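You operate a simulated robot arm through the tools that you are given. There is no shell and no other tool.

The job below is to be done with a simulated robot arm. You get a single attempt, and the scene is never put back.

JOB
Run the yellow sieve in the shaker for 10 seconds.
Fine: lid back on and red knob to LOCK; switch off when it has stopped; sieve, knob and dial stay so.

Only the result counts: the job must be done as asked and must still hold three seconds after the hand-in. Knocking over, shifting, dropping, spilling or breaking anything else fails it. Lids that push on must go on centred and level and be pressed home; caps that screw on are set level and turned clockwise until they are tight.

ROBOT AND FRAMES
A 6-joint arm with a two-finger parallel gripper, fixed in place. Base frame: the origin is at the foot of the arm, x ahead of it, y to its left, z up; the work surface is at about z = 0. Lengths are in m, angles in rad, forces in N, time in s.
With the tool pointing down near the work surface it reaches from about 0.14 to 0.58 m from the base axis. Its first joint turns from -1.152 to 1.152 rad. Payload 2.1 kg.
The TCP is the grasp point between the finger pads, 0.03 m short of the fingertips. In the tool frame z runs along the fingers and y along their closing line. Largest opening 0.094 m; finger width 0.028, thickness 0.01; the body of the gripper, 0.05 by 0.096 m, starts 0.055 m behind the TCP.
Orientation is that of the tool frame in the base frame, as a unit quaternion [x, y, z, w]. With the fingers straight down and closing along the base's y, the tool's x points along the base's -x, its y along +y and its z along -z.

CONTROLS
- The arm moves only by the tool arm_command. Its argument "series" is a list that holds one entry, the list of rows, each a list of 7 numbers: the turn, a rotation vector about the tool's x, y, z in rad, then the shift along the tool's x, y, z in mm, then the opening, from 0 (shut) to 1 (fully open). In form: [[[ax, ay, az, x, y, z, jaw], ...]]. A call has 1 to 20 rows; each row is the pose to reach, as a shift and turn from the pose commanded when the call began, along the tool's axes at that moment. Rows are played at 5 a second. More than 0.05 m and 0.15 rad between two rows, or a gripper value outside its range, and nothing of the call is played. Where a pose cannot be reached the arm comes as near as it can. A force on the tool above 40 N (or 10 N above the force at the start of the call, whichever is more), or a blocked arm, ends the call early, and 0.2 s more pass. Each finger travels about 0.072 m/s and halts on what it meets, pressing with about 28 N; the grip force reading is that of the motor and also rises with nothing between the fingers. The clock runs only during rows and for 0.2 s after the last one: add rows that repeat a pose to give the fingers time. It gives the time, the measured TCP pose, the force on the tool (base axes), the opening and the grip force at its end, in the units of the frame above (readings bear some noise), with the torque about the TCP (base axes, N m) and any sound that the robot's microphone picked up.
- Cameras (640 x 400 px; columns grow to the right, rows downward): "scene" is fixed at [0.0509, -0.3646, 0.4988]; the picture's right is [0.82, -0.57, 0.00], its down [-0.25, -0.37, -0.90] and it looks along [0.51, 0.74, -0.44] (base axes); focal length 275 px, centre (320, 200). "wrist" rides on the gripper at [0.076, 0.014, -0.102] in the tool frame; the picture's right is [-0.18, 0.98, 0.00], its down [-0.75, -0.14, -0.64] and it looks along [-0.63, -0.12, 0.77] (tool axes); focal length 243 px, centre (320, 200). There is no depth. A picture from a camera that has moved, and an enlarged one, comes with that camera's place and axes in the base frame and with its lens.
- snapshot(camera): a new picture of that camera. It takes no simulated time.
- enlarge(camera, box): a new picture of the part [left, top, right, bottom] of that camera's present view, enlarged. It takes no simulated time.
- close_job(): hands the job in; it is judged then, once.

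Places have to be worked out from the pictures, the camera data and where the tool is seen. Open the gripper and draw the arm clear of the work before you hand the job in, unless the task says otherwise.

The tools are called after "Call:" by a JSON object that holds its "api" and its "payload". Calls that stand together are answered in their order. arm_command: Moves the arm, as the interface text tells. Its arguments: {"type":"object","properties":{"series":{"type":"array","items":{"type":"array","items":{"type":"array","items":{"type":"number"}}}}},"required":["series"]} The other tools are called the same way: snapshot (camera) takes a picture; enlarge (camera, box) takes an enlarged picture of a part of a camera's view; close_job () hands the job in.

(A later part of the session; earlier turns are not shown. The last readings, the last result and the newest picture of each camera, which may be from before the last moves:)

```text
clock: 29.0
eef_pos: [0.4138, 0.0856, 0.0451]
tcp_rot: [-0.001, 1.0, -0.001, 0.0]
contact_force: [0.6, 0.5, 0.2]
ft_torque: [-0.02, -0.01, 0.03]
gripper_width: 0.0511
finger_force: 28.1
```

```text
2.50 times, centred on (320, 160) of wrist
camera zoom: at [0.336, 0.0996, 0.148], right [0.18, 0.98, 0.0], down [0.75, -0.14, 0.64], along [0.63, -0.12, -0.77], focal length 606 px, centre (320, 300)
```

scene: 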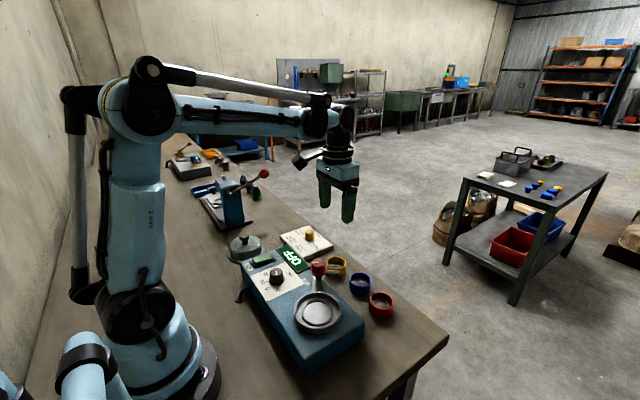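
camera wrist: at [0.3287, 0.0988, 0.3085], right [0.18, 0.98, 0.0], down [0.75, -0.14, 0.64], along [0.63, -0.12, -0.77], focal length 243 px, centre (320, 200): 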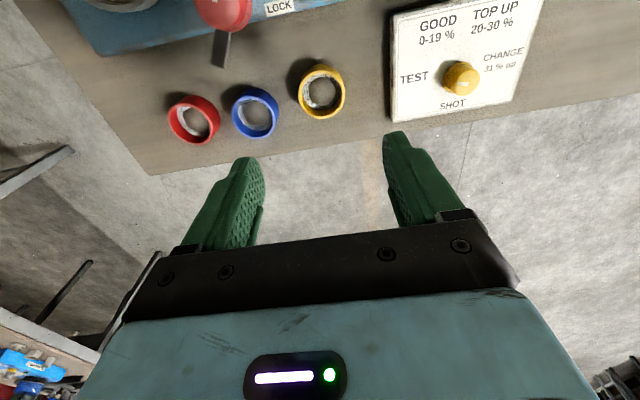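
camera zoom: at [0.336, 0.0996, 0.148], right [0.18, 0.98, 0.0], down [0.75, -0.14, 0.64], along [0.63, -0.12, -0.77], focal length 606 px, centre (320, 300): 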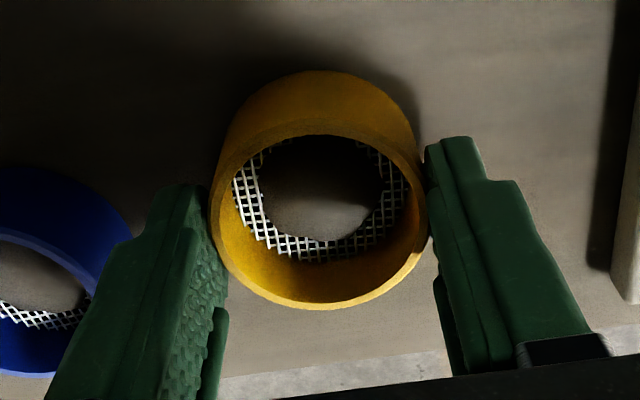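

The sieve is gripped (OD 51.1 mm, 28 N). I'll lift it slowly and level to about z = 0.17.

Call:
{"api": "arm_command", "payload": {"series": [[[0, 0, 0, 0, 0.5, -2, 0.45], [0, 0, 0, 0, 0.5, -5, 0.45], [0, 0, 0, 0, 0.5, -10, 0.45], [0, 0, 0, 0, 0.5, -18, 0.45], [0, 0, 0, 0, 0.5, -28, 0.45], [0, 0, 0, 0, 0.5, -40, 0.45], [0, 0, 0, 0, 0.5, -55, 0.45], [0, 0, 0, 0, 0.5, -70, 0.45], [0, 0, 0, 0, 0.5, -85, 0.45], [0, 0, 0, 0, 0.5, -100, 0.45], [0, 0, 0, 0, 0.5, -112, 0.45], [0, 0, 0, 0, 0.5, -120, 0.45], [0, 0, 0, 0, 0.5, -125, 0.45], [0, 0, 0, 0, 0.5, -125, 0.45]]]}}

Call:
{"api": "enlarge", "payload": {"camera": "wrist", "box": [220, 80, 420, 240]}}

Call:
{"api": "enlarge", "payload": {"camera": "scene", "box": [290, 160, 410, 280]}}

```text
clock: 32.0
eef_pos: [0.4122, 0.0864, 0.1721]
tcp_rot: [0.0, 1.0, -0.001, 0.0]
contact_force: [0.0, 0.2, -2.2]
ft_torque: [0.01, 0.0, -0.01]
gripper_width: 0.0513
finger_force: 27.9
```

```text
2.50 times, centred on (320, 160) of wrist
camera zoom: at [0.3354, 0.1014, 0.274], right [0.18, 0.98, 0.0], down [0.75, -0.14, 0.64], along [0.63, -0.12, -0.77], focal length 606 px, centre (320, 300)
```

zoom: 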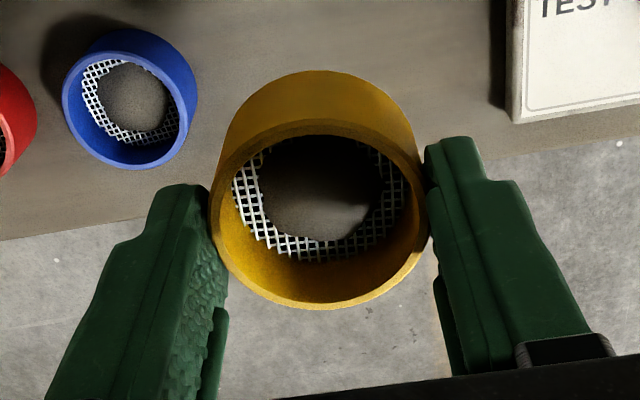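

```text
3.33 times, centred on (350, 220) of scene
camera zoom: at [0.0509, -0.3646, 0.4988], right [0.82, -0.57, 0.0], down [-0.25, -0.37, -0.9], along [0.51, 0.74, -0.44], focal length 917 px, centre (220, 133)
```

zoom: 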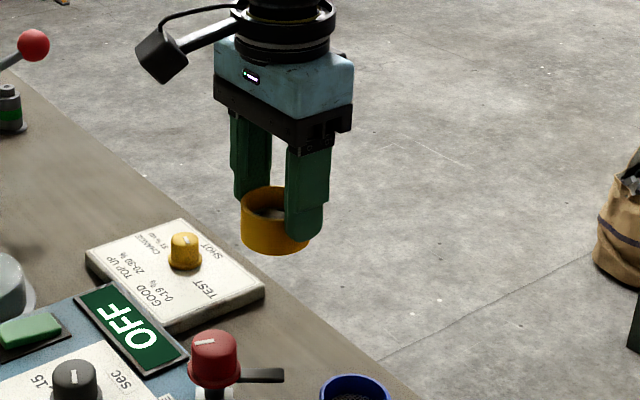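

The sieve is level and held on-centre (bottom 45 mm below TCP). I'll move it smoothly to a spot from which the wrist camera can see the open pan past the sieve.

Call:
{"api": "arm_command", "payload": {"series": [[[0, 0, 0, 2, -2, -8, 0.45], [0, 0, 0, 6, -6, -18, 0.45], [0, 0, 0, 14, -14, -25, 0.45], [0, 0, 0, 25, -26, -28, 0.45], [0, 0, 0, 38, -40, -28, 0.45], [0, 0, 0, 52, -54, -28, 0.45], [0, 0, 0, 66, -68, -28, 0.45], [0, 0, 0, 80, -83, -28, 0.45], [0, 0, 0, 92, -96, -28, 0.45], [0, 0, 0, 102, -106, -28, 0.45], [0, 0, 0, 109, -113, -28, 0.45], [0, 0, 0, 112, -116, -28, 0.45], [0, 0, 0, 112, -116, -28, 0.45]]]}}

Call:
{"api": "snapshot", "payload": {"camera": "wrist"}}

Call:
{"api": "enlarge", "payload": {"camera": "wrist", "box": [220, 0, 400, 120]}}

```text
clock: 34.8
eef_pos: [0.3004, -0.0295, 0.1982]
tcp_rot: [0.0, 1.0, 0.001, 0.0]
contact_force: [-0.5, 0.0, -1.2]
ft_torque: [-0.01, 0.01, -0.02]
gripper_width: 0.0509
finger_force: 28.1
```

```text
taken
camera wrist: at [0.2238, -0.0155, 0.3015], right [0.18, 0.98, 0.0], down [0.75, -0.14, 0.64], along [0.63, -0.12, -0.77], focal length 243 px, centre (320, 200)
```

wrist: 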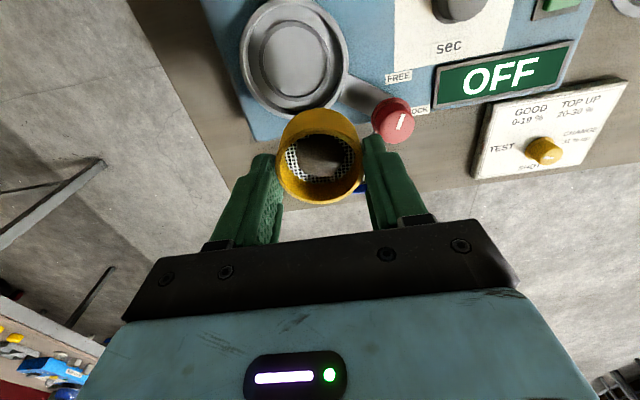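

```text
3.33 times, centred on (310, 60) of wrist
camera zoom: at [0.2238, -0.0155, 0.3015], right [0.18, 0.98, 0.0], down [0.75, -0.14, 0.64], along [0.63, -0.12, -0.77], focal length 809 px, centre (353, 667)
```

zoom: 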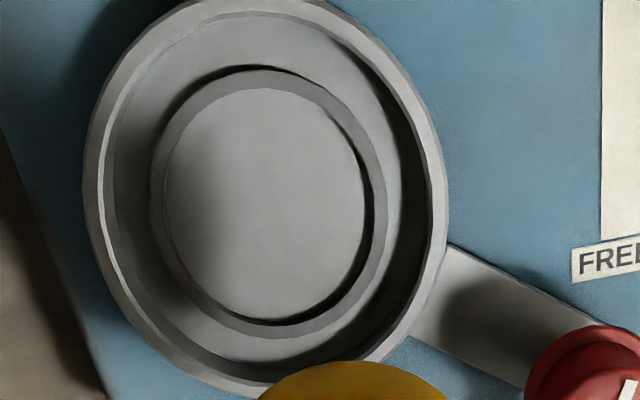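

The inner ring works out at about 37 mm back and 15 mm to the right of the TCP. I'll move the sieve there at height, then lower to about 20 mm above the pan and check alignment.

Call:
{"api": "arm_command", "payload": {"series": [[[0, 0, 0, 4, -2, 0, 0.45], [0, 0, 0, 12, -5, 0, 0.45], [0, 0, 0, 22, -9, 0, 0.45], [0, 0, 0, 31, -13, 0, 0.45], [0, 0, 0, 36, -15, 2, 0.45], [0, 0, 0, 37.2, -15.2, 8, 0.45], [0, 0, 0, 37.2, -15.2, 18, 0.45], [0, 0, 0, 37.2, -15.2, 30, 0.45], [0, 0, 0, 37.2, -15.2, 43, 0.45], [0, 0, 0, 37.2, -15.2, 54, 0.45], [0, 0, 0, 37.2, -15.2, 62, 0.45], [0, 0, 0, 37.2, -15.2, 67, 0.45], [0, 0, 0, 37.2, -15.2, 67, 0.45]]]}}

Call:
{"api": "snapshot", "payload": {"camera": "wrist"}}

Call:
{"api": "enlarge", "payload": {"camera": "wrist", "box": [230, 60, 410, 210]}}

Call:
{"api": "enlarge", "payload": {"camera": "scene", "box": [270, 240, 370, 340]}}

```text
clock: 37.6
eef_pos: [0.2632, -0.0444, 0.1331]
tcp_rot: [0.001, 1.0, -0.001, 0.0]
contact_force: [-0.6, -0.4, -1.0]
ft_torque: [-0.01, -0.04, 0.01]
gripper_width: 0.0508
finger_force: 28.3
```

```text
taken
camera wrist: at [0.186, -0.0302, 0.2356], right [0.18, 0.98, 0.0], down [0.75, -0.14, 0.64], along [0.63, -0.12, -0.77], focal length 243 px, centre (320, 200)
```

wrist: 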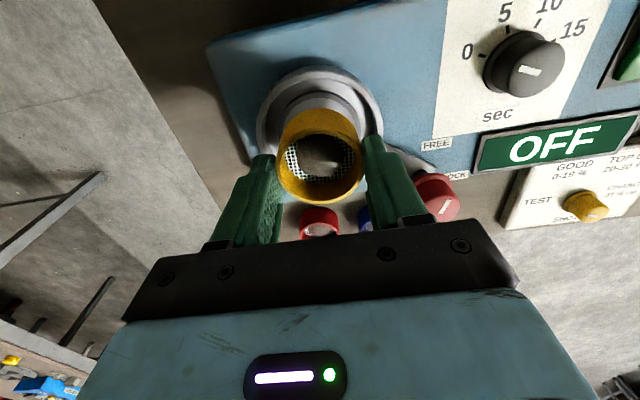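

```text
2.67 times, centred on (320, 135) of wrist
camera zoom: at [0.186, -0.0302, 0.2356], right [0.18, 0.98, 0.0], down [0.75, -0.14, 0.64], along [0.63, -0.12, -0.77], focal length 647 px, centre (320, 373)
```

zoom: 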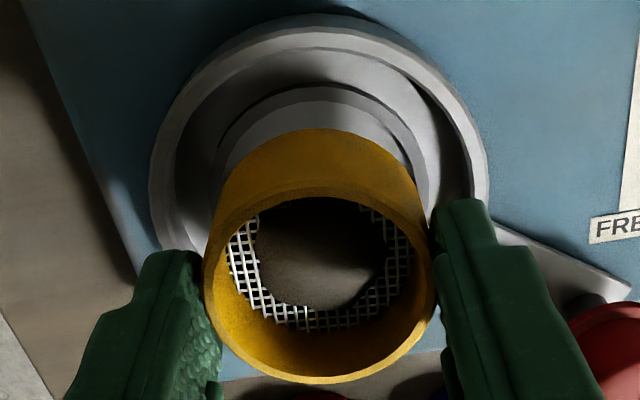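

```text
4.00 times, centred on (320, 290) of scene
camera zoom: at [0.0509, -0.3646, 0.4988], right [0.82, -0.57, 0.0], down [-0.25, -0.37, -0.9], along [0.51, 0.74, -0.44], focal length 1101 px, centre (320, -160)
```

zoom: 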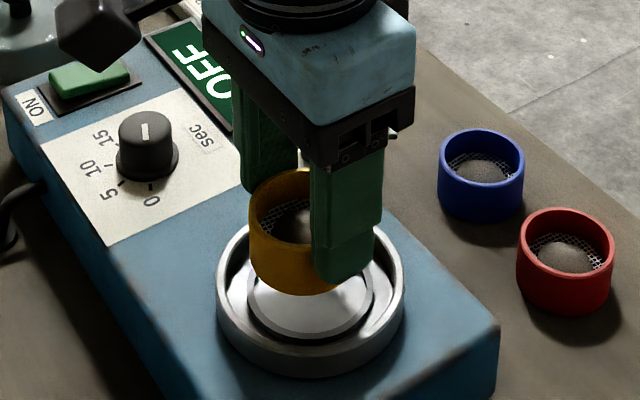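

I'll zoom in further in the fixed camera to compare the sieve's and pan ring's left/right positions.

Call:
{"api": "enlarge", "payload": {"camera": "scene", "box": [290, 275, 350, 335]}}

Call:
{"api": "enlarge", "payload": {"camera": "wrist", "box": [270, 70, 370, 140]}}

```text
6.67 times, centred on (320, 305) of scene
camera zoom: at [0.0509, -0.3646, 0.4988], right [0.82, -0.57, 0.0], down [-0.25, -0.37, -0.9], along [0.51, 0.74, -0.44], focal length 1835 px, centre (320, -500)
```

zoom: 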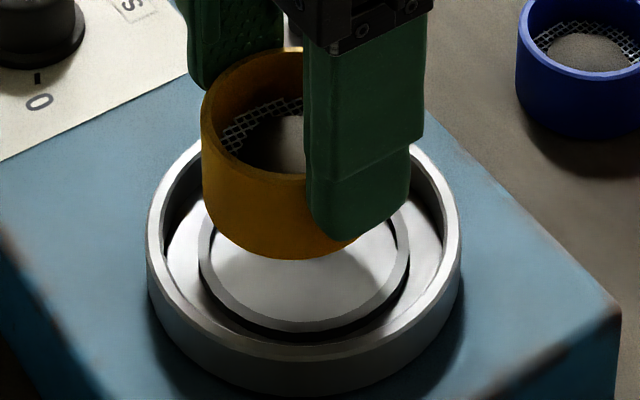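

```text
5.71 times, centred on (320, 105) of wrist
camera zoom: at [0.186, -0.0302, 0.2356], right [0.18, 0.98, 0.0], down [0.75, -0.14, 0.64], along [0.63, -0.12, -0.77], focal length 1386 px, centre (320, 743)
```

zoom: 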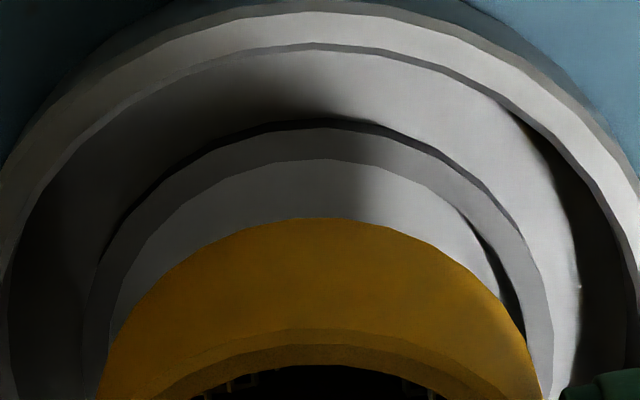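

Comparing both cameras, the sieve sits about 3 mm short (toward the base) of the ring's centre, with y nearly right. I'll shift +3.2 mm in x, -0.7 mm in y and lower 12 mm, then recheck.

Call:
{"api": "arm_command", "payload": {"series": [[[0, 0, 0, -1.6, -0.3, 0, 0.45], [0, 0, 0, -3.2, -0.7, 0, 0.45], [0, 0, 0, -3.2, -0.7, 4, 0.45], [0, 0, 0, -3.2, -0.7, 8, 0.45], [0, 0, 0, -3.2, -0.7, 12, 0.45], [0, 0, 0, -3.2, -0.7, 12, 0.45]]]}}

Call:
{"api": "enlarge", "payload": {"camera": "scene", "box": [290, 275, 350, 335]}}

Call:
{"api": "enlarge", "payload": {"camera": "wrist", "box": [260, 70, 380, 150]}}

```text
clock: 39.0
eef_pos: [0.2648, -0.0453, 0.1203]
tcp_rot: [0.0, 1.0, 0.001, -0.001]
contact_force: [0.5, -0.1, -1.1]
ft_torque: [-0.01, -0.01, -0.02]
gripper_width: 0.0512
finger_force: 28.1
```

```text
6.67 times, centred on (320, 305) of scene
camera zoom: at [0.0509, -0.3646, 0.4988], right [0.82, -0.57, 0.0], down [-0.25, -0.37, -0.9], along [0.51, 0.74, -0.44], focal length 1835 px, centre (320, -500)
```

zoom: 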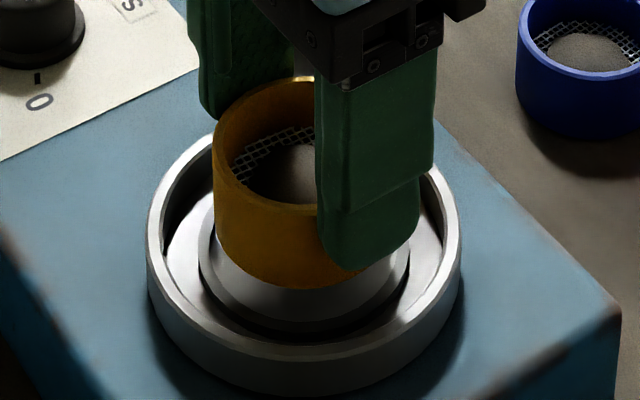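

```text
5.00 times, centred on (320, 110) of wrist
camera zoom: at [0.189, -0.0311, 0.2233], right [0.18, 0.98, 0.0], down [0.75, -0.14, 0.64], along [0.63, -0.12, -0.77], focal length 1213 px, centre (320, 650)
```

zoom: 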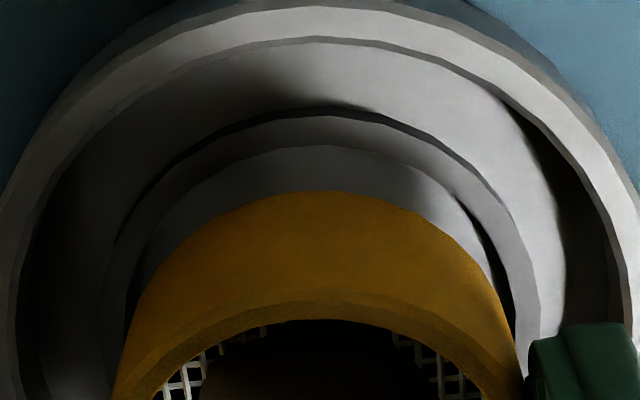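

Both views now show the sieve concentric with the ring to within about half a millimetre. I'll lower slowly toward the ring, watching the force.

Call:
{"api": "arm_command", "payload": {"series": [[[0, 0, 0, 0, -0.3, 2, 0.45], [0, 0, 0, 0, -0.3, 4, 0.45], [0, 0, 0, 0, -0.3, 6, 0.45], [0, 0, 0, 0, -0.3, 8, 0.45], [0, 0, 0, 0, -0.3, 8, 0.45]]]}}

Call:
{"api": "enlarge", "payload": {"camera": "scene", "box": [290, 275, 350, 335]}}

Call:
{"api": "enlarge", "payload": {"camera": "wrist", "box": [260, 70, 380, 150]}}

```text
clock: 40.2
eef_pos: [0.2658, -0.0452, 0.1117]
tcp_rot: [0.0, 1.0, 0.0, 0.0]
contact_force: [-0.5, 0.0, -0.9]
ft_torque: [-0.03, 0.0, -0.02]
gripper_width: 0.0511
finger_force: 28.5
```

```text
6.67 times, centred on (320, 305) of scene
camera zoom: at [0.0509, -0.3646, 0.4988], right [0.82, -0.57, 0.0], down [-0.25, -0.37, -0.9], along [0.51, 0.74, -0.44], focal length 1835 px, centre (320, -500)
```

zoom: 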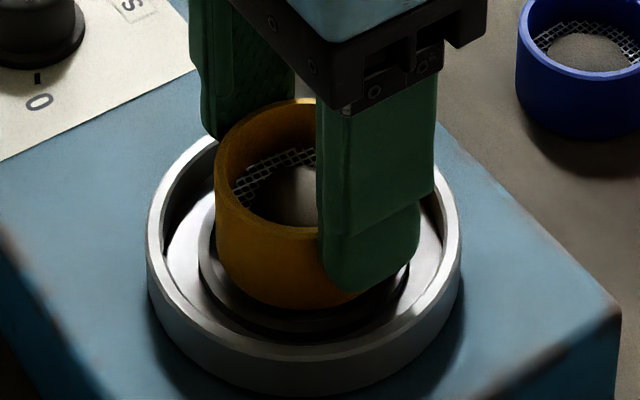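

```text
5.00 times, centred on (320, 110) of wrist
camera zoom: at [0.1893, -0.0312, 0.2148], right [0.18, 0.98, 0.0], down [0.75, -0.14, 0.64], along [0.63, -0.12, -0.77], focal length 1213 px, centre (320, 650)
```

zoom: 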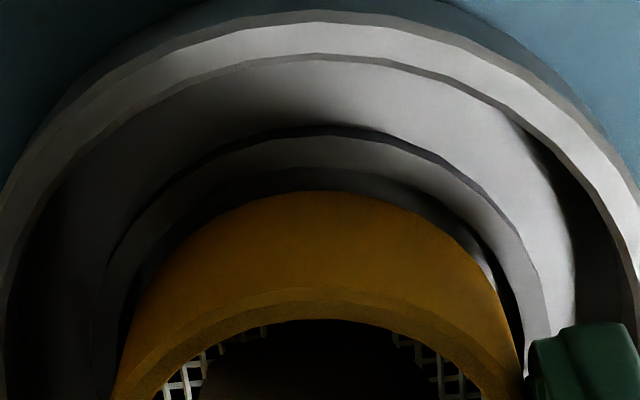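

Still free of contact and concentric. I'll continue down in 1 mm steps.

Call:
{"api": "arm_command", "payload": {"series": [[[0, 0, 0, 0, 0, 1, 0.45], [0, 0, 0, 0, 0, 2, 0.45], [0, 0, 0, 0, 0, 3, 0.45], [0, 0, 0, 0, 0, 3, 0.45]]]}}

Call:
{"api": "enlarge", "payload": {"camera": "wrist", "box": [260, 70, 380, 150]}}

```text
clock: 41.2
eef_pos: [0.2648, -0.0448, 0.1095]
tcp_rot: [0.0, 1.0, 0.001, 0.0]
contact_force: [-0.3, -0.3, 0.1]
ft_torque: [-0.05, 0.03, -0.06]
gripper_width: 0.0509
finger_force: 28.3
```

```text
5.00 times, centred on (320, 110) of wrist
camera zoom: at [0.1891, -0.0309, 0.2122], right [0.18, 0.98, 0.0], down [0.75, -0.14, 0.64], along [0.63, -0.12, -0.77], focal length 1213 px, centre (320, 650)
```

zoom: 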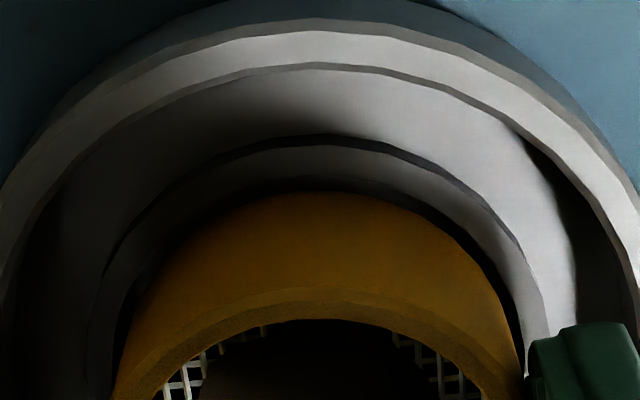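

No clear contact yet. Another 3 mm in 1 mm steps.

Call:
{"api": "arm_command", "payload": {"series": [[[0, 0, 0, 0, 0, 1, 0.45], [0, 0, 0, 0, 0, 2, 0.45], [0, 0, 0, 0, 0, 2, 0.45]]]}}

Call:
{"api": "enlarge", "payload": {"camera": "wrist", "box": [260, 70, 380, 150]}}

Call:
{"api": "enlarge", "payload": {"camera": "scene", "box": [290, 275, 350, 335]}}

```text
clock: 42.0
eef_pos: [0.2647, -0.0454, 0.107]
tcp_rot: [0.0, 1.0, 0.0, 0.0]
contact_force: [-0.1, 0.0, -0.6]
ft_torque: [-0.02, 0.01, -0.01]
gripper_width: 0.0509
finger_force: 28.2
```

```text
5.00 times, centred on (320, 110) of wrist
camera zoom: at [0.1892, -0.0315, 0.2101], right [0.18, 0.98, 0.0], down [0.75, -0.14, 0.64], along [0.63, -0.12, -0.77], focal length 1213 px, centre (320, 650)
```

zoom: 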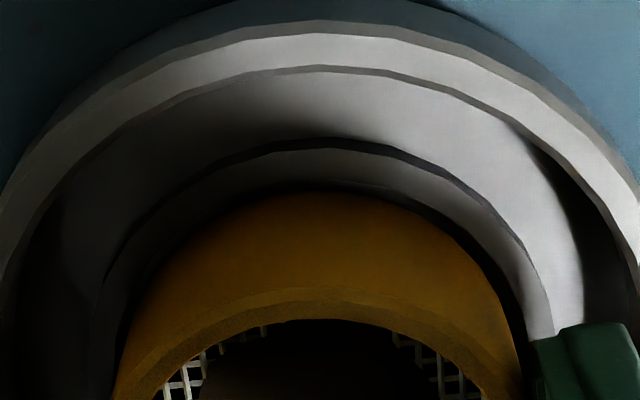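

```text
6.67 times, centred on (320, 305) of scene
camera zoom: at [0.0509, -0.3646, 0.4988], right [0.82, -0.57, 0.0], down [-0.25, -0.37, -0.9], along [0.51, 0.74, -0.44], focal length 1835 px, centre (320, -500)
```

zoom: 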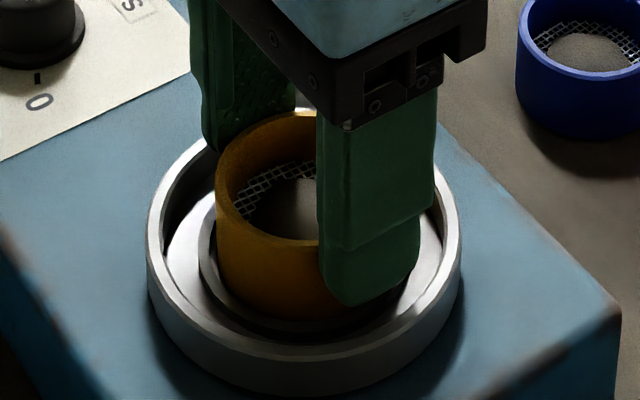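

The sieve's bottom appears to be entering the ring. I'll keep going in small steps until the force rises.

Call:
{"api": "arm_command", "payload": {"series": [[[0, 0, 0, 0, 0, 1, 0.45], [0, 0, 0, 0, 0, 2, 0.45], [0, 0, 0, 0, 0, 2, 0.45]]]}}

```text
clock: 42.8
eef_pos: [0.2657, -0.0449, 0.1053]
tcp_rot: [-0.001, 1.0, 0.001, 0.001]
contact_force: [-4.2, -1.3, 15.9]
ft_torque: [-0.1, 0.27, 0.0]
gripper_width: 0.0506
finger_force: 27.9
```

Contact: 16 N at TCP z ≈ 0.1055. I'll look to see whether the sieve is down inside the ring or caught on its edge.

Call:
{"api": "enlarge", "payload": {"camera": "wrist", "box": [260, 70, 380, 150]}}

Call:
{"api": "enlarge", "payload": {"camera": "scene", "box": [295, 290, 345, 335]}}

Call:
{"api": "enlarge", "payload": {"camera": "wrist", "box": [230, 60, 410, 210]}}

```text
5.00 times, centred on (320, 110) of wrist
camera zoom: at [0.1896, -0.0307, 0.2078], right [0.18, 0.98, 0.0], down [0.75, -0.14, 0.64], along [0.63, -0.12, -0.77], focal length 1213 px, centre (320, 650)
```

zoom: 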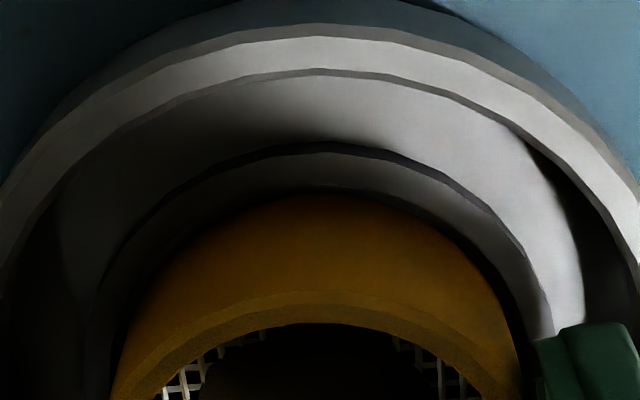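

```text
8.89 times, centred on (320, 312) of scene
camera zoom: at [0.0509, -0.3646, 0.4988], right [0.82, -0.57, 0.0], down [-0.25, -0.37, -0.9], along [0.51, 0.74, -0.44], focal length 2446 px, centre (320, -800)
```

zoom: 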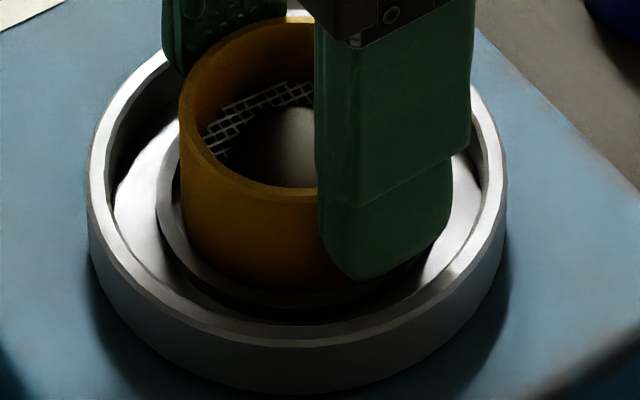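

```text
2.67 times, centred on (320, 135) of wrist
camera zoom: at [0.1896, -0.0307, 0.2078], right [0.18, 0.98, 0.0], down [0.75, -0.14, 0.64], along [0.63, -0.12, -0.77], focal length 647 px, centre (320, 373)
```

zoom: 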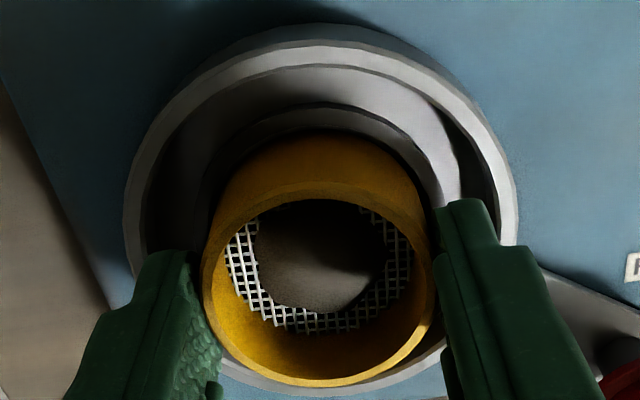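

I'll zoom closer at the sieve's base in the fixed view to judge whether its lower edge is hidden inside the ring.

Call:
{"api": "enlarge", "payload": {"camera": "scene", "box": [298, 305, 334, 331]}}

Call:
{"api": "enlarge", "payload": {"camera": "wrist", "box": [280, 90, 360, 140]}}

```text
15.38 times, centred on (316, 318) of scene
camera zoom: at [0.0509, -0.3646, 0.4988], right [0.82, -0.57, 0.0], down [-0.25, -0.37, -0.9], along [0.51, 0.74, -0.44], focal length 4234 px, centre (382, -1615)
```

zoom: 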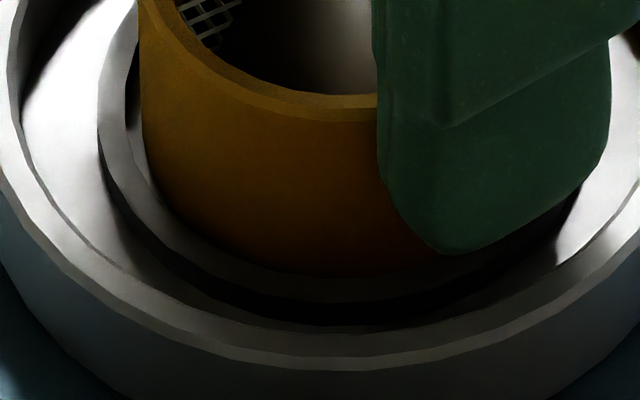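

```text
8.00 times, centred on (320, 115) of wrist
camera zoom: at [0.1896, -0.0307, 0.2078], right [0.18, 0.98, 0.0], down [0.75, -0.14, 0.64], along [0.63, -0.12, -0.77], focal length 1941 px, centre (320, 880)
```

zoom: 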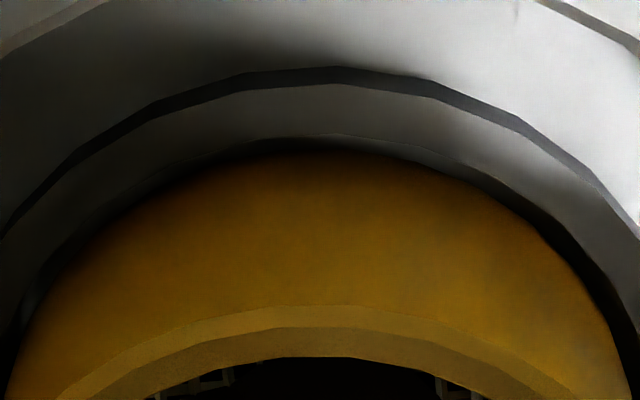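

A lit sliver of the inner floor shows between ring and sieve and the gap is even in the wrist view, so the sieve is inside the ring and standing on the floor. I'll relieve the push by 0.8 mm and open.

Call:
{"api": "arm_command", "payload": {"series": [[[0, 0, 0, 0, 0, -0.8, 0.45], [0, 0, 0, 0, 0, -0.8, 0.45], [0, 0, 0, 0, 0, -0.8, 0.6], [0, 0, 0, 0, 0, -0.8, 0.7], [0, 0, 0, 0, 0, -0.8, 0.7], [0, 0, 0, 0, 0, -0.8, 0.7]]]}}

Call:
{"api": "enlarge", "payload": {"camera": "wrist", "box": [230, 60, 410, 210]}}

Call:
{"api": "enlarge", "payload": {"camera": "scene", "box": [290, 275, 350, 335]}}

```text
clock: 44.2
eef_pos: [0.2665, -0.0444, 0.1059]
tcp_rot: [0.0, 1.0, -0.001, 0.0]
contact_force: [0.6, -0.2, 0.3]
ft_torque: [0.0, 0.07, 0.03]
gripper_width: 0.0658
finger_force: 0.1
```

```text
2.67 times, centred on (320, 135) of wrist
camera zoom: at [0.1893, -0.0307, 0.2084], right [0.18, 0.98, 0.0], down [0.75, -0.14, 0.64], along [0.63, -0.12, -0.77], focal length 647 px, centre (320, 373)
```

zoom: 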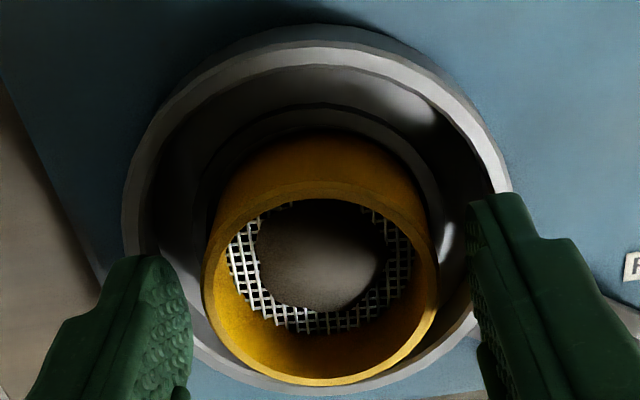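

```text
6.67 times, centred on (320, 305) of scene
camera zoom: at [0.0509, -0.3646, 0.4988], right [0.82, -0.57, 0.0], down [-0.25, -0.37, -0.9], along [0.51, 0.74, -0.44], focal length 1835 px, centre (320, -500)
```

zoom: 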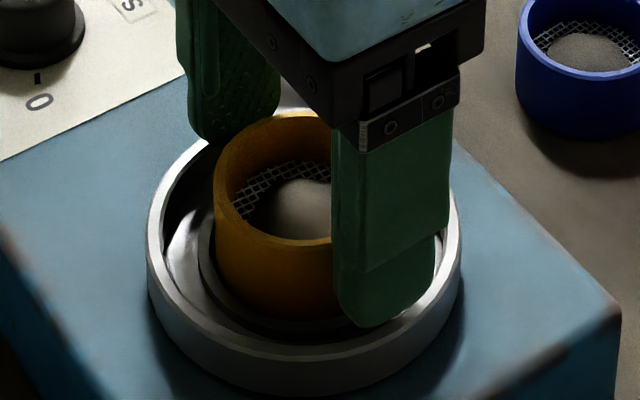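

The sieve stands upright, level and free in the ring. I'll withdraw straight up and verify it stays put.

Call:
{"api": "arm_command", "payload": {"series": [[[0, 0, 0, 0, 0, -5, 0.7], [0, 0, 0, 0, 0, -15, 0.7], [0, 0, 0, 0, 0, -30, 0.7], [0, 0, 0, 0, 0, -55, 0.7], [0, 0, 0, 0, 0, -85, 0.7], [0, 0, 0, 0, 0, -105, 0.7], [0, 0, 0, 0, 0, -105, 0.7]]]}}

Call:
{"api": "enlarge", "payload": {"camera": "wrist", "box": [230, 40, 410, 190]}}

Call:
{"api": "enlarge", "payload": {"camera": "scene", "box": [285, 265, 355, 335]}}

```text
clock: 45.8
eef_pos: [0.2649, -0.0449, 0.2124]
tcp_rot: [0.0, 1.0, 0.0, -0.001]
contact_force: [0.2, -0.6, -0.2]
ft_torque: [-0.03, 0.0, -0.03]
gripper_width: 0.0658
finger_force: 0.1
```

```text
2.67 times, centred on (320, 115) of wrist
camera zoom: at [0.1883, -0.0315, 0.315], right [0.18, 0.98, 0.0], down [0.75, -0.14, 0.64], along [0.63, -0.12, -0.77], focal length 647 px, centre (320, 427)
```

zoom: 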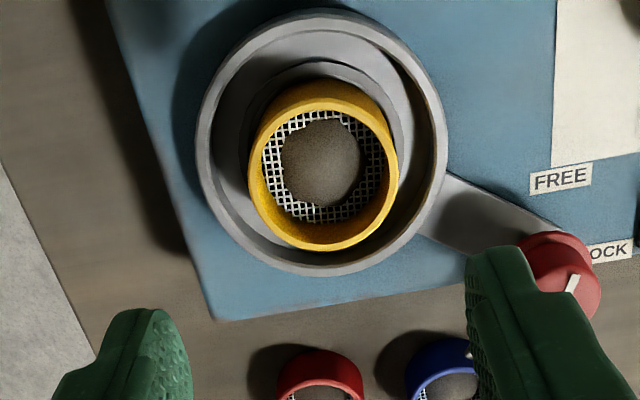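

```text
5.71 times, centred on (320, 300) of scene
camera zoom: at [0.0509, -0.3646, 0.4988], right [0.82, -0.57, 0.0], down [-0.25, -0.37, -0.9], along [0.51, 0.74, -0.44], focal length 1573 px, centre (320, -371)
```

zoom: 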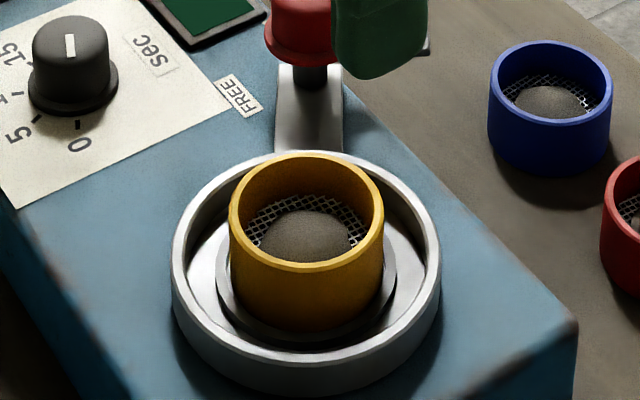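

The sieve is seated squarely with its powder intact. Now I'll fetch the lid: travel at height back to the spot above it.

Call:
{"api": "arm_command", "payload": {"series": [[[0, 0, 0, 2, 20, 0, 0.7], [0, 0, 0, 5, 60, 0, 0.7], [0, 0, 0, 8, 105, 0, 0.7], [0, 0, 0, 11, 150, 0, 0.7], [0, 0, 0, 14, 195, 0, 0.7], [0, 0, 0, 17, 240, 0, 0.7], [0, 0, 0, 20, 285, 0, 0.7], [0, 0, 0, 23, 325, 0, 0.7], [0, 0, 0, 25, 345.2, 0, 0.7], [0, 0, 0, 25, 345.2, 0, 0.7], [0, 0, 0, 25, 345.2, 30, 0.7], [0, 0, 0, 25, 345.2, 60, 0.7], [0, 0, 0, 25, 345.2, 80, 0.7], [0, 0, 0, 25, 345.2, 80, 0.7]]]}}

Call:
{"api": "enlarge", "payload": {"camera": "wrist", "box": [220, 30, 420, 200]}}

```text
clock: 48.8
eef_pos: [0.2398, 0.2983, 0.1316]
tcp_rot: [0.0, 1.0, 0.0, -0.001]
contact_force: [0.1, -0.3, -0.9]
ft_torque: [-0.03, -0.04, -0.02]
gripper_width: 0.0658
finger_force: 0.1
```

```text
2.35 times, centred on (320, 115) of wrist
camera zoom: at [0.1637, 0.3123, 0.2336], right [0.18, 0.98, 0.0], down [0.75, -0.14, 0.64], along [0.63, -0.12, -0.77], focal length 571 px, centre (320, 400)
```

zoom: 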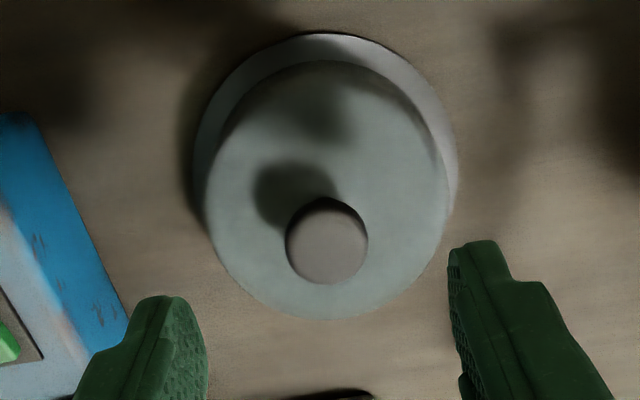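

The knob is slightly off the grasp line. Viewing it with the tool yawed 90° will measure its x position without height ambiguity, so I'll rotate here (tips are well above the knob).

Call:
{"api": "arm_command", "payload": {"series": [[[0, 0, 0.14, 0, 0, 0, 0.7], [0, 0, 0.28, 0, 0, 0, 0.7], [0, 0, 0.42, 0, 0, 0, 0.7], [0, 0, 0.56, 0, 0, 0, 0.7], [0, 0, 0.7, 0, 0, 0, 0.7], [0, 0, 0.84, 0, 0, 0, 0.7], [0, 0, 0.98, 0, 0, 0, 0.7], [0, 0, 1.12, 0, 0, 0, 0.7], [0, 0, 1.26, 0, 0, 0, 0.7], [0, 0, 1.4, 0, 0, 0, 0.7], [0, 0, 1.5, 0, 0, 0, 0.7], [0, 0, 1.5708, 0, 0, 0, 0.7], [0, 0, 1.5708, 0, 0, 0, 0.7]]]}}

Call:
{"api": "enlarge", "payload": {"camera": "wrist", "box": [220, 30, 420, 200]}}

Call:
{"api": "snapshot", "payload": {"camera": "wrist"}}

```text
clock: 51.6
eef_pos: [0.2407, 0.2971, 0.1321]
tcp_rot: [0.708, 0.706, 0.0, 0.0]
contact_force: [-0.3, -0.3, -0.5]
ft_torque: [0.02, 0.02, 0.0]
gripper_width: 0.0662
finger_force: 0.0
```

```text
2.35 times, centred on (320, 115) of wrist
camera zoom: at [0.2546, 0.3751, 0.2342], right [0.98, -0.19, 0.0], down [-0.14, -0.75, 0.64], along [-0.12, -0.63, -0.77], focal length 571 px, centre (320, 400)
```

zoom: 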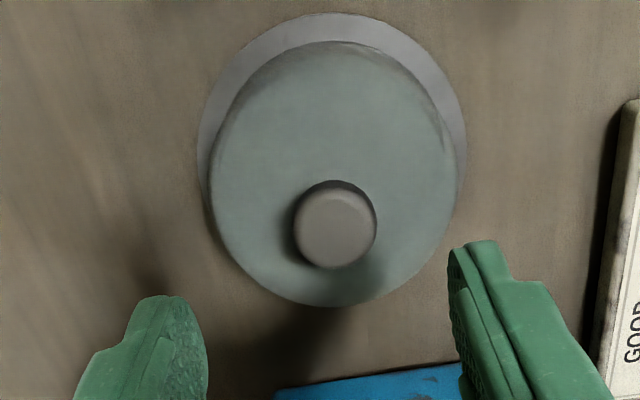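

```text
taken
camera wrist: at [0.2546, 0.3751, 0.2342], right [0.98, -0.19, 0.0], down [-0.14, -0.75, 0.64], along [-0.12, -0.63, -0.77], focal length 243 px, centre (320, 200)
```

wrist: 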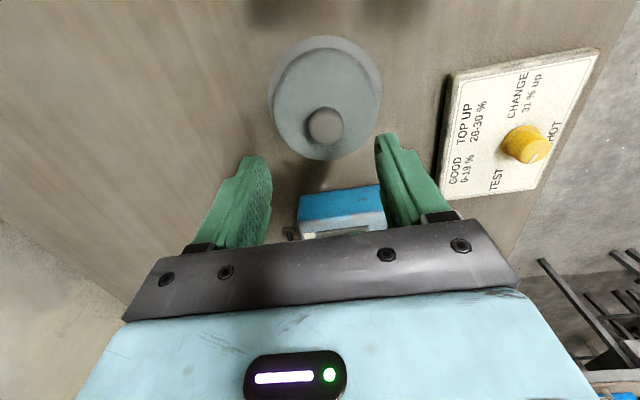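

Both views agree: the lid's axis is 5.1 mm further in x and 1.3 mm in y from the TCP, and the knob head centre is at z≈0.0525 (the jaws had slid up the knob at the snap). I'll centre on it and lower to z ≈ 0.095 to check before gripping deeper.

Call:
{"api": "arm_command", "payload": {"series": [[[0, 0, 0, 1.3, 5.1, 8, 0.7], [0, 0, 0, 1.3, 5.1, 20, 0.7], [0, 0, 0, 1.3, 5.1, 32, 0.7], [0, 0, 0, 1.3, 5.1, 36, 0.7], [0, 0, 0, 1.3, 5.1, 36, 0.7]]]}}

Call:
{"api": "enlarge", "payload": {"camera": "wrist", "box": [220, 50, 420, 220]}}

Call:
{"api": "enlarge", "payload": {"camera": "scene", "box": [210, 200, 290, 260]}}

```text
clock: 52.8
eef_pos: [0.2456, 0.3009, 0.0955]
tcp_rot: [0.707, 0.707, 0.0, 0.0]
contact_force: [0.0, 0.0, -0.5]
ft_torque: [0.02, 0.01, 0.02]
gripper_width: 0.066
finger_force: 0.1
```

```text
2.35 times, centred on (320, 135) of wrist
camera zoom: at [0.2588, 0.3777, 0.1979], right [0.98, -0.18, 0.0], down [-0.14, -0.75, 0.64], along [-0.12, -0.63, -0.77], focal length 571 px, centre (320, 353)
```

zoom: 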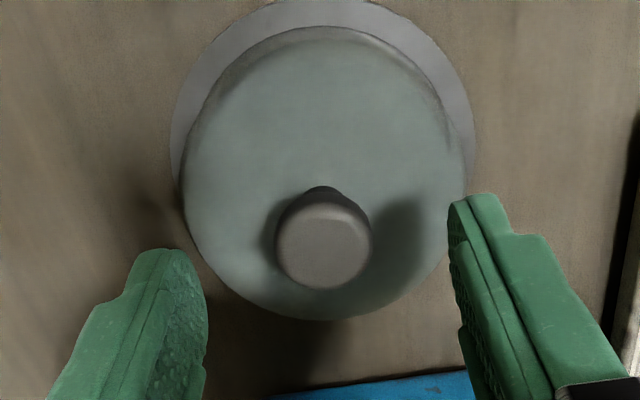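

```text
6.67 times, centred on (250, 230) of scene
camera zoom: at [0.0509, -0.3646, 0.4988], right [0.82, -0.57, 0.0], down [-0.25, -0.37, -0.9], along [0.51, 0.74, -0.44], focal length 1835 px, centre (787, 0)
```

zoom: 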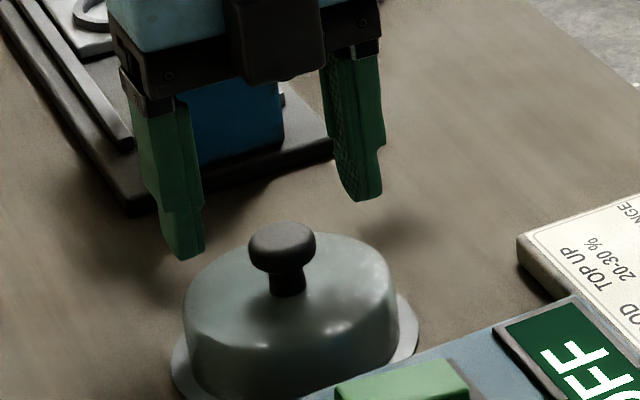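

Nearly centred (1 mm left to correct in x). The mushroom head spans about z 0.045–0.060 over a neck, so I'll go down to TCP z ≈ 0.069 to get the whole head between the pads, then close.

Call:
{"api": "arm_command", "payload": {"series": [[[0, 0, 0, 0, 1, 10, 0.7], [0, 0, 0, 0, 1, 20, 0.7], [0, 0, 0, 0, 1, 26, 0.7], [0, 0, 0, 0, 1, 26, 0.7], [0, 0, 0, 0, 1, 26, 0.4], [0, 0, 0, 0, 1, 26, 0.4], [0, 0, 0, 0, 1, 26, 0], [0, 0, 0, 0, 1, 26, 0], [0, 0, 0, 0, 1, 26, 0]]]}}

Call:
{"api": "enlarge", "payload": {"camera": "wrist", "box": [220, 70, 420, 240]}}

Call:
{"api": "enlarge", "payload": {"camera": "scene", "box": [210, 200, 290, 260]}}

```text
clock: 54.8
eef_pos: [0.2482, 0.3011, 0.0699]
tcp_rot: [0.707, 0.707, 0.0, 0.0]
contact_force: [0.0, 0.3, 0.3]
ft_torque: [-0.01, 0.0, 0.01]
gripper_width: 0.027
finger_force: 27.0
```

```text
2.35 times, centred on (320, 155) of wrist
camera zoom: at [0.2614, 0.3775, 0.172], right [0.98, -0.18, 0.0], down [-0.14, -0.75, 0.64], along [-0.12, -0.63, -0.77], focal length 571 px, centre (320, 306)
```

zoom: 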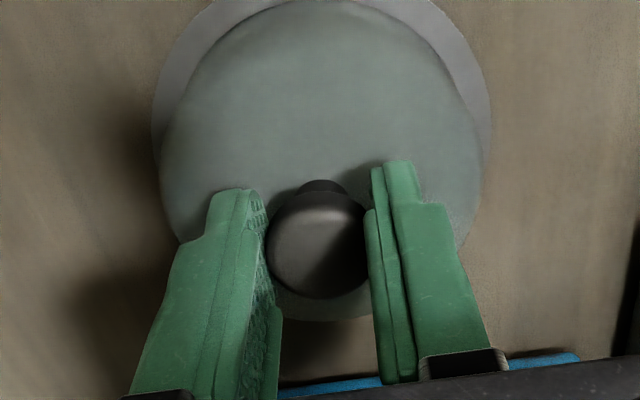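

```text
6.67 times, centred on (250, 230) of scene
camera zoom: at [0.0509, -0.3646, 0.4988], right [0.82, -0.57, 0.0], down [-0.25, -0.37, -0.9], along [0.51, 0.74, -0.44], focal length 1835 px, centre (787, 0)
```

zoom: 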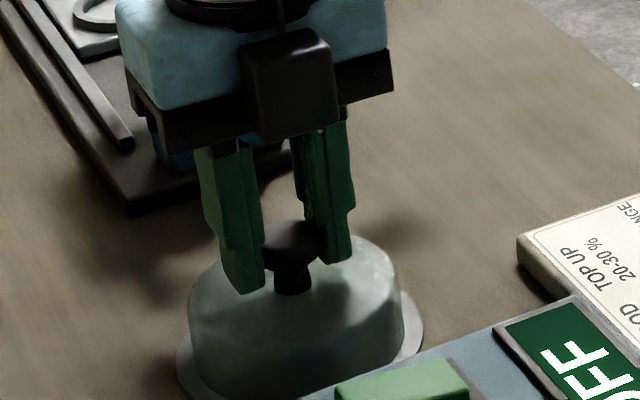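

The knob is firmly held, centred between the pads (27 mm, 27 N). I'll lift the lid straight up to z ≈ 0.24.

Call:
{"api": "arm_command", "payload": {"series": [[[0, 0, 0, 0, 0, -3, 0], [0, 0, 0, 0, 0, -10, 0], [0, 0, 0, 0, 0, -25, 0], [0, 0, 0, 0, 0, -50, 0], [0, 0, 0, 0, 0, -80, 0], [0, 0, 0, 0, 0, -110, 0], [0, 0, 0, 0, 0, -140, 0], [0, 0, 0, 0, 0, -160, 0], [0, 0, 0, 0, 0, -170, 0], [0, 0, 0, 0, 0, -170, 0]]]}}

Call:
{"api": "enlarge", "payload": {"camera": "wrist", "box": [220, 70, 420, 240]}}

Call:
{"api": "enlarge", "payload": {"camera": "scene", "box": [190, 140, 290, 230]}}

```text
clock: 57.0
eef_pos: [0.2477, 0.3024, 0.2395]
tcp_rot: [0.708, 0.707, 0.0, 0.0]
contact_force: [-0.3, 0.1, -1.3]
ft_torque: [-0.03, 0.01, 0.02]
gripper_width: 0.027
finger_force: 27.7
```

```text
2.35 times, centred on (320, 155) of wrist
camera zoom: at [0.2609, 0.3782, 0.3417], right [0.98, -0.18, 0.0], down [-0.14, -0.75, 0.64], along [-0.12, -0.63, -0.77], focal length 571 px, centre (320, 306)
```

zoom: 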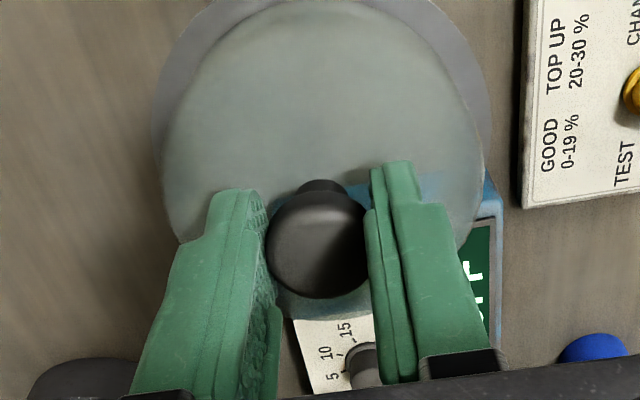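

```text
4.44 times, centred on (240, 185) of scene
camera zoom: at [0.0509, -0.3646, 0.4988], right [0.82, -0.57, 0.0], down [-0.25, -0.37, -0.9], along [0.51, 0.74, -0.44], focal length 1223 px, centre (676, 267)
```

zoom: 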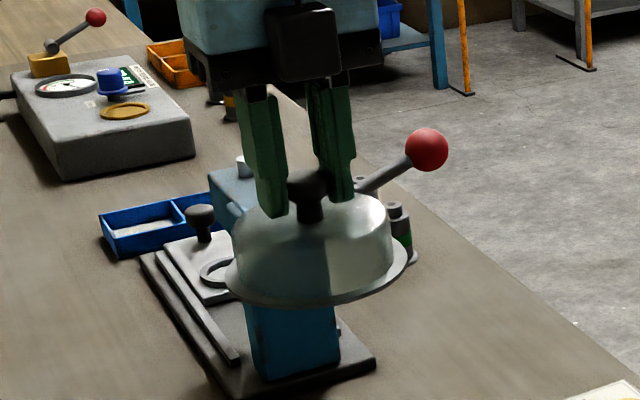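

The lid hangs level with the grip unchanged. I'll carry it over to above the pan centre, staying at z ≈ 0.24.

Call:
{"api": "arm_command", "payload": {"series": [[[0, 0, 0, -10, 1, 0, 0], [0, 0, 0, -35, 3, 0, 0], [0, 0, 0, -70, 5, 0, 0], [0, 0, 0, -105, 7, 0, 0], [0, 0, 0, -140, 9, 0, 0], [0, 0, 0, -175, 11, 0, 0], [0, 0, 0, -210, 13, 0, 0], [0, 0, 0, -245, 15, 0, 0], [0, 0, 0, -280, 17, 0, 0], [0, 0, 0, -315, 18, 0, 0], [0, 0, 0, -337, 18.6, 0, 0], [0, 0, 0, -346.8, 18.6, 0, 0], [0, 0, 0, -346.8, 18.6, 0, 0]]]}}

Call:
{"api": "snapshot", "payload": {"camera": "wrist"}}

Call:
{"api": "enlarge", "payload": {"camera": "scene", "box": [260, 220, 380, 340]}}

```text
clock: 59.8
eef_pos: [0.2658, -0.0462, 0.2363]
tcp_rot: [0.707, 0.707, 0.0, 0.0]
contact_force: [-0.1, 0.2, -0.6]
ft_torque: [0.02, -0.01, 0.0]
gripper_width: 0.0271
finger_force: 27.9
```

```text
taken
camera wrist: at [0.279, 0.0296, 0.3398], right [0.98, -0.18, 0.0], down [-0.14, -0.75, 0.64], along [-0.12, -0.63, -0.77], focal length 243 px, centre (320, 200)
```

wrist: 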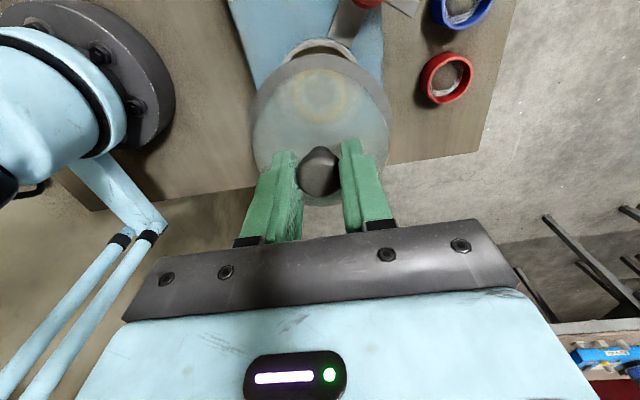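

```text
3.33 times, centred on (320, 280) of scene
camera zoom: at [0.0509, -0.3646, 0.4988], right [0.82, -0.57, 0.0], down [-0.25, -0.37, -0.9], along [0.51, 0.74, -0.44], focal length 917 px, centre (320, -67)
```

zoom: 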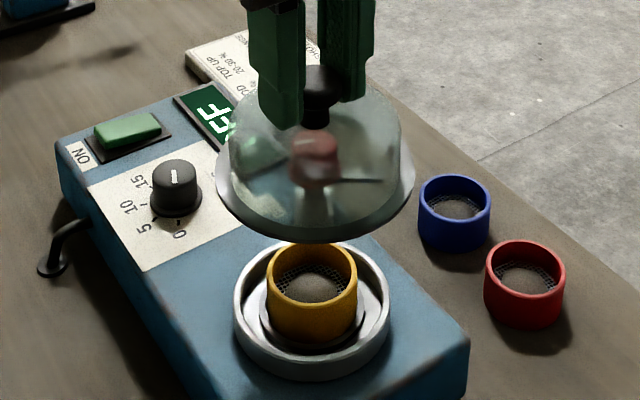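

I'll lower to about 20 mm above the rim and compare the lid and pan in both cameras.

Call:
{"api": "arm_command", "payload": {"series": [[[0, 0, 0, 0, 0, 10, 0], [0, 0, 0, 0, 0, 30, 0], [0, 0, 0, 0, 0, 50, 0], [0, 0, 0, 0, 0, 65, 0], [0, 0, 0, 0, 0, 75, 0], [0, 0, 0, 0, 0, 77, 0], [0, 0, 0, 0, 0, 77, 0]]]}}

Call:
{"api": "enlarge", "payload": {"camera": "wrist", "box": [230, 40, 410, 190]}}

Call:
{"api": "enlarge", "payload": {"camera": "scene", "box": [280, 260, 360, 340]}}

```text
clock: 61.4
eef_pos: [0.2646, -0.047, 0.1604]
tcp_rot: [0.707, 0.707, 0.0, 0.0]
contact_force: [0.6, 0.5, -0.6]
ft_torque: [-0.02, 0.03, 0.02]
gripper_width: 0.0269
finger_force: 27.6
```

```text
2.67 times, centred on (320, 115) of wrist
camera zoom: at [0.2795, 0.0302, 0.2638], right [0.98, -0.18, 0.0], down [-0.14, -0.75, 0.64], along [-0.12, -0.63, -0.77], focal length 647 px, centre (320, 427)
```

zoom: 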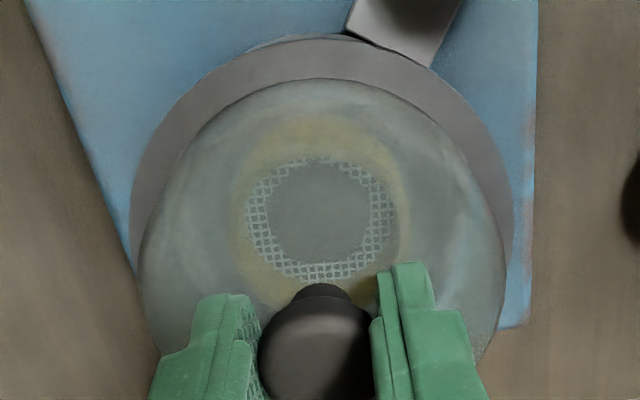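

```text
5.00 times, centred on (320, 300) of scene
camera zoom: at [0.0509, -0.3646, 0.4988], right [0.82, -0.57, 0.0], down [-0.25, -0.37, -0.9], along [0.51, 0.74, -0.44], focal length 1376 px, centre (320, -300)
```

zoom: 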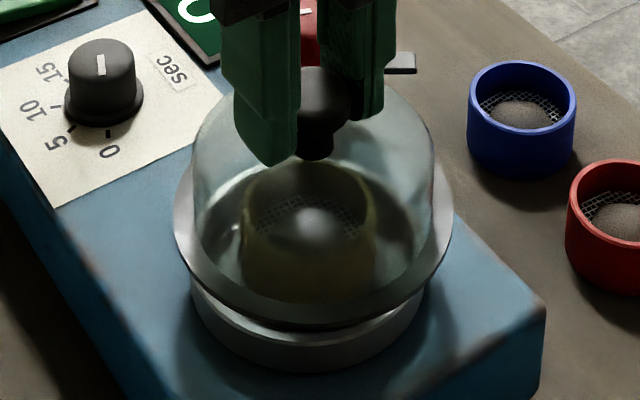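

In x the lid, sieve and TCP line up; in y the lid sits about 2–3 mm too far to the right (toward -y). I'll shift +2.5 mm in y, lower 9 mm and recheck.

Call:
{"api": "arm_command", "payload": {"series": [[[0, 0, 0, 1.2, 0, 0, 0], [0, 0, 0, 2.5, 0, 2, 0], [0, 0, 0, 2.5, 0, 6, 0], [0, 0, 0, 2.5, 0, 9, 0], [0, 0, 0, 2.5, 0, 9, 0]]]}}

Call:
{"api": "enlarge", "payload": {"camera": "scene", "box": [280, 260, 360, 340]}}

Call:
{"api": "enlarge", "payload": {"camera": "wrist", "box": [230, 40, 410, 190]}}

```text
clock: 62.6
eef_pos: [0.2665, -0.0437, 0.1531]
tcp_rot: [0.706, 0.708, 0.0, 0.0]
contact_force: [0.3, -0.9, -1.1]
ft_torque: [0.01, -0.03, 0.0]
gripper_width: 0.027
finger_force: 27.3
```

```text
5.00 times, centred on (320, 300) of scene
camera zoom: at [0.0509, -0.3646, 0.4988], right [0.82, -0.57, 0.0], down [-0.25, -0.37, -0.9], along [0.51, 0.74, -0.44], focal length 1376 px, centre (320, -300)
```

zoom: 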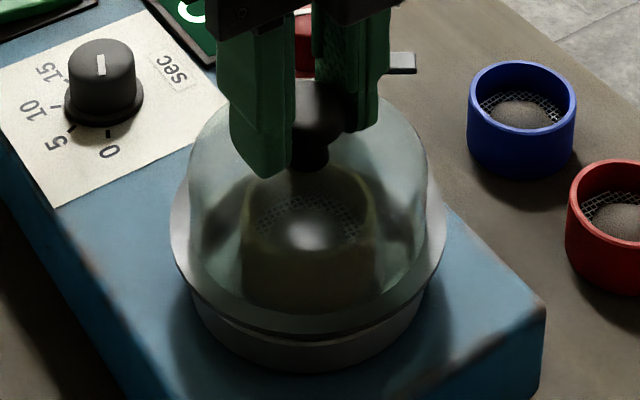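

```text
2.67 times, centred on (320, 115) of wrist
camera zoom: at [0.2792, 0.0332, 0.2557], right [0.98, -0.18, 0.0], down [-0.14, -0.75, 0.64], along [-0.12, -0.63, -0.77], focal length 647 px, centre (320, 427)
```

zoom: 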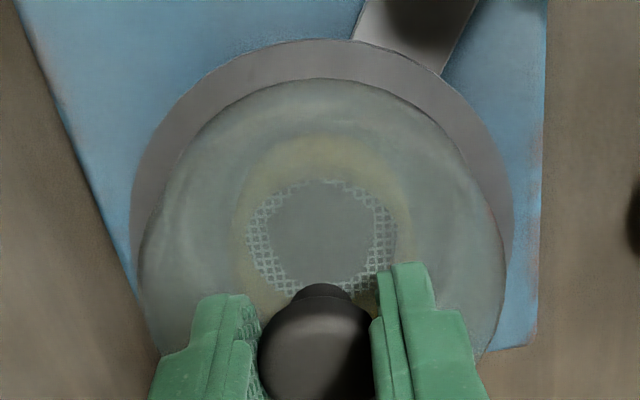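

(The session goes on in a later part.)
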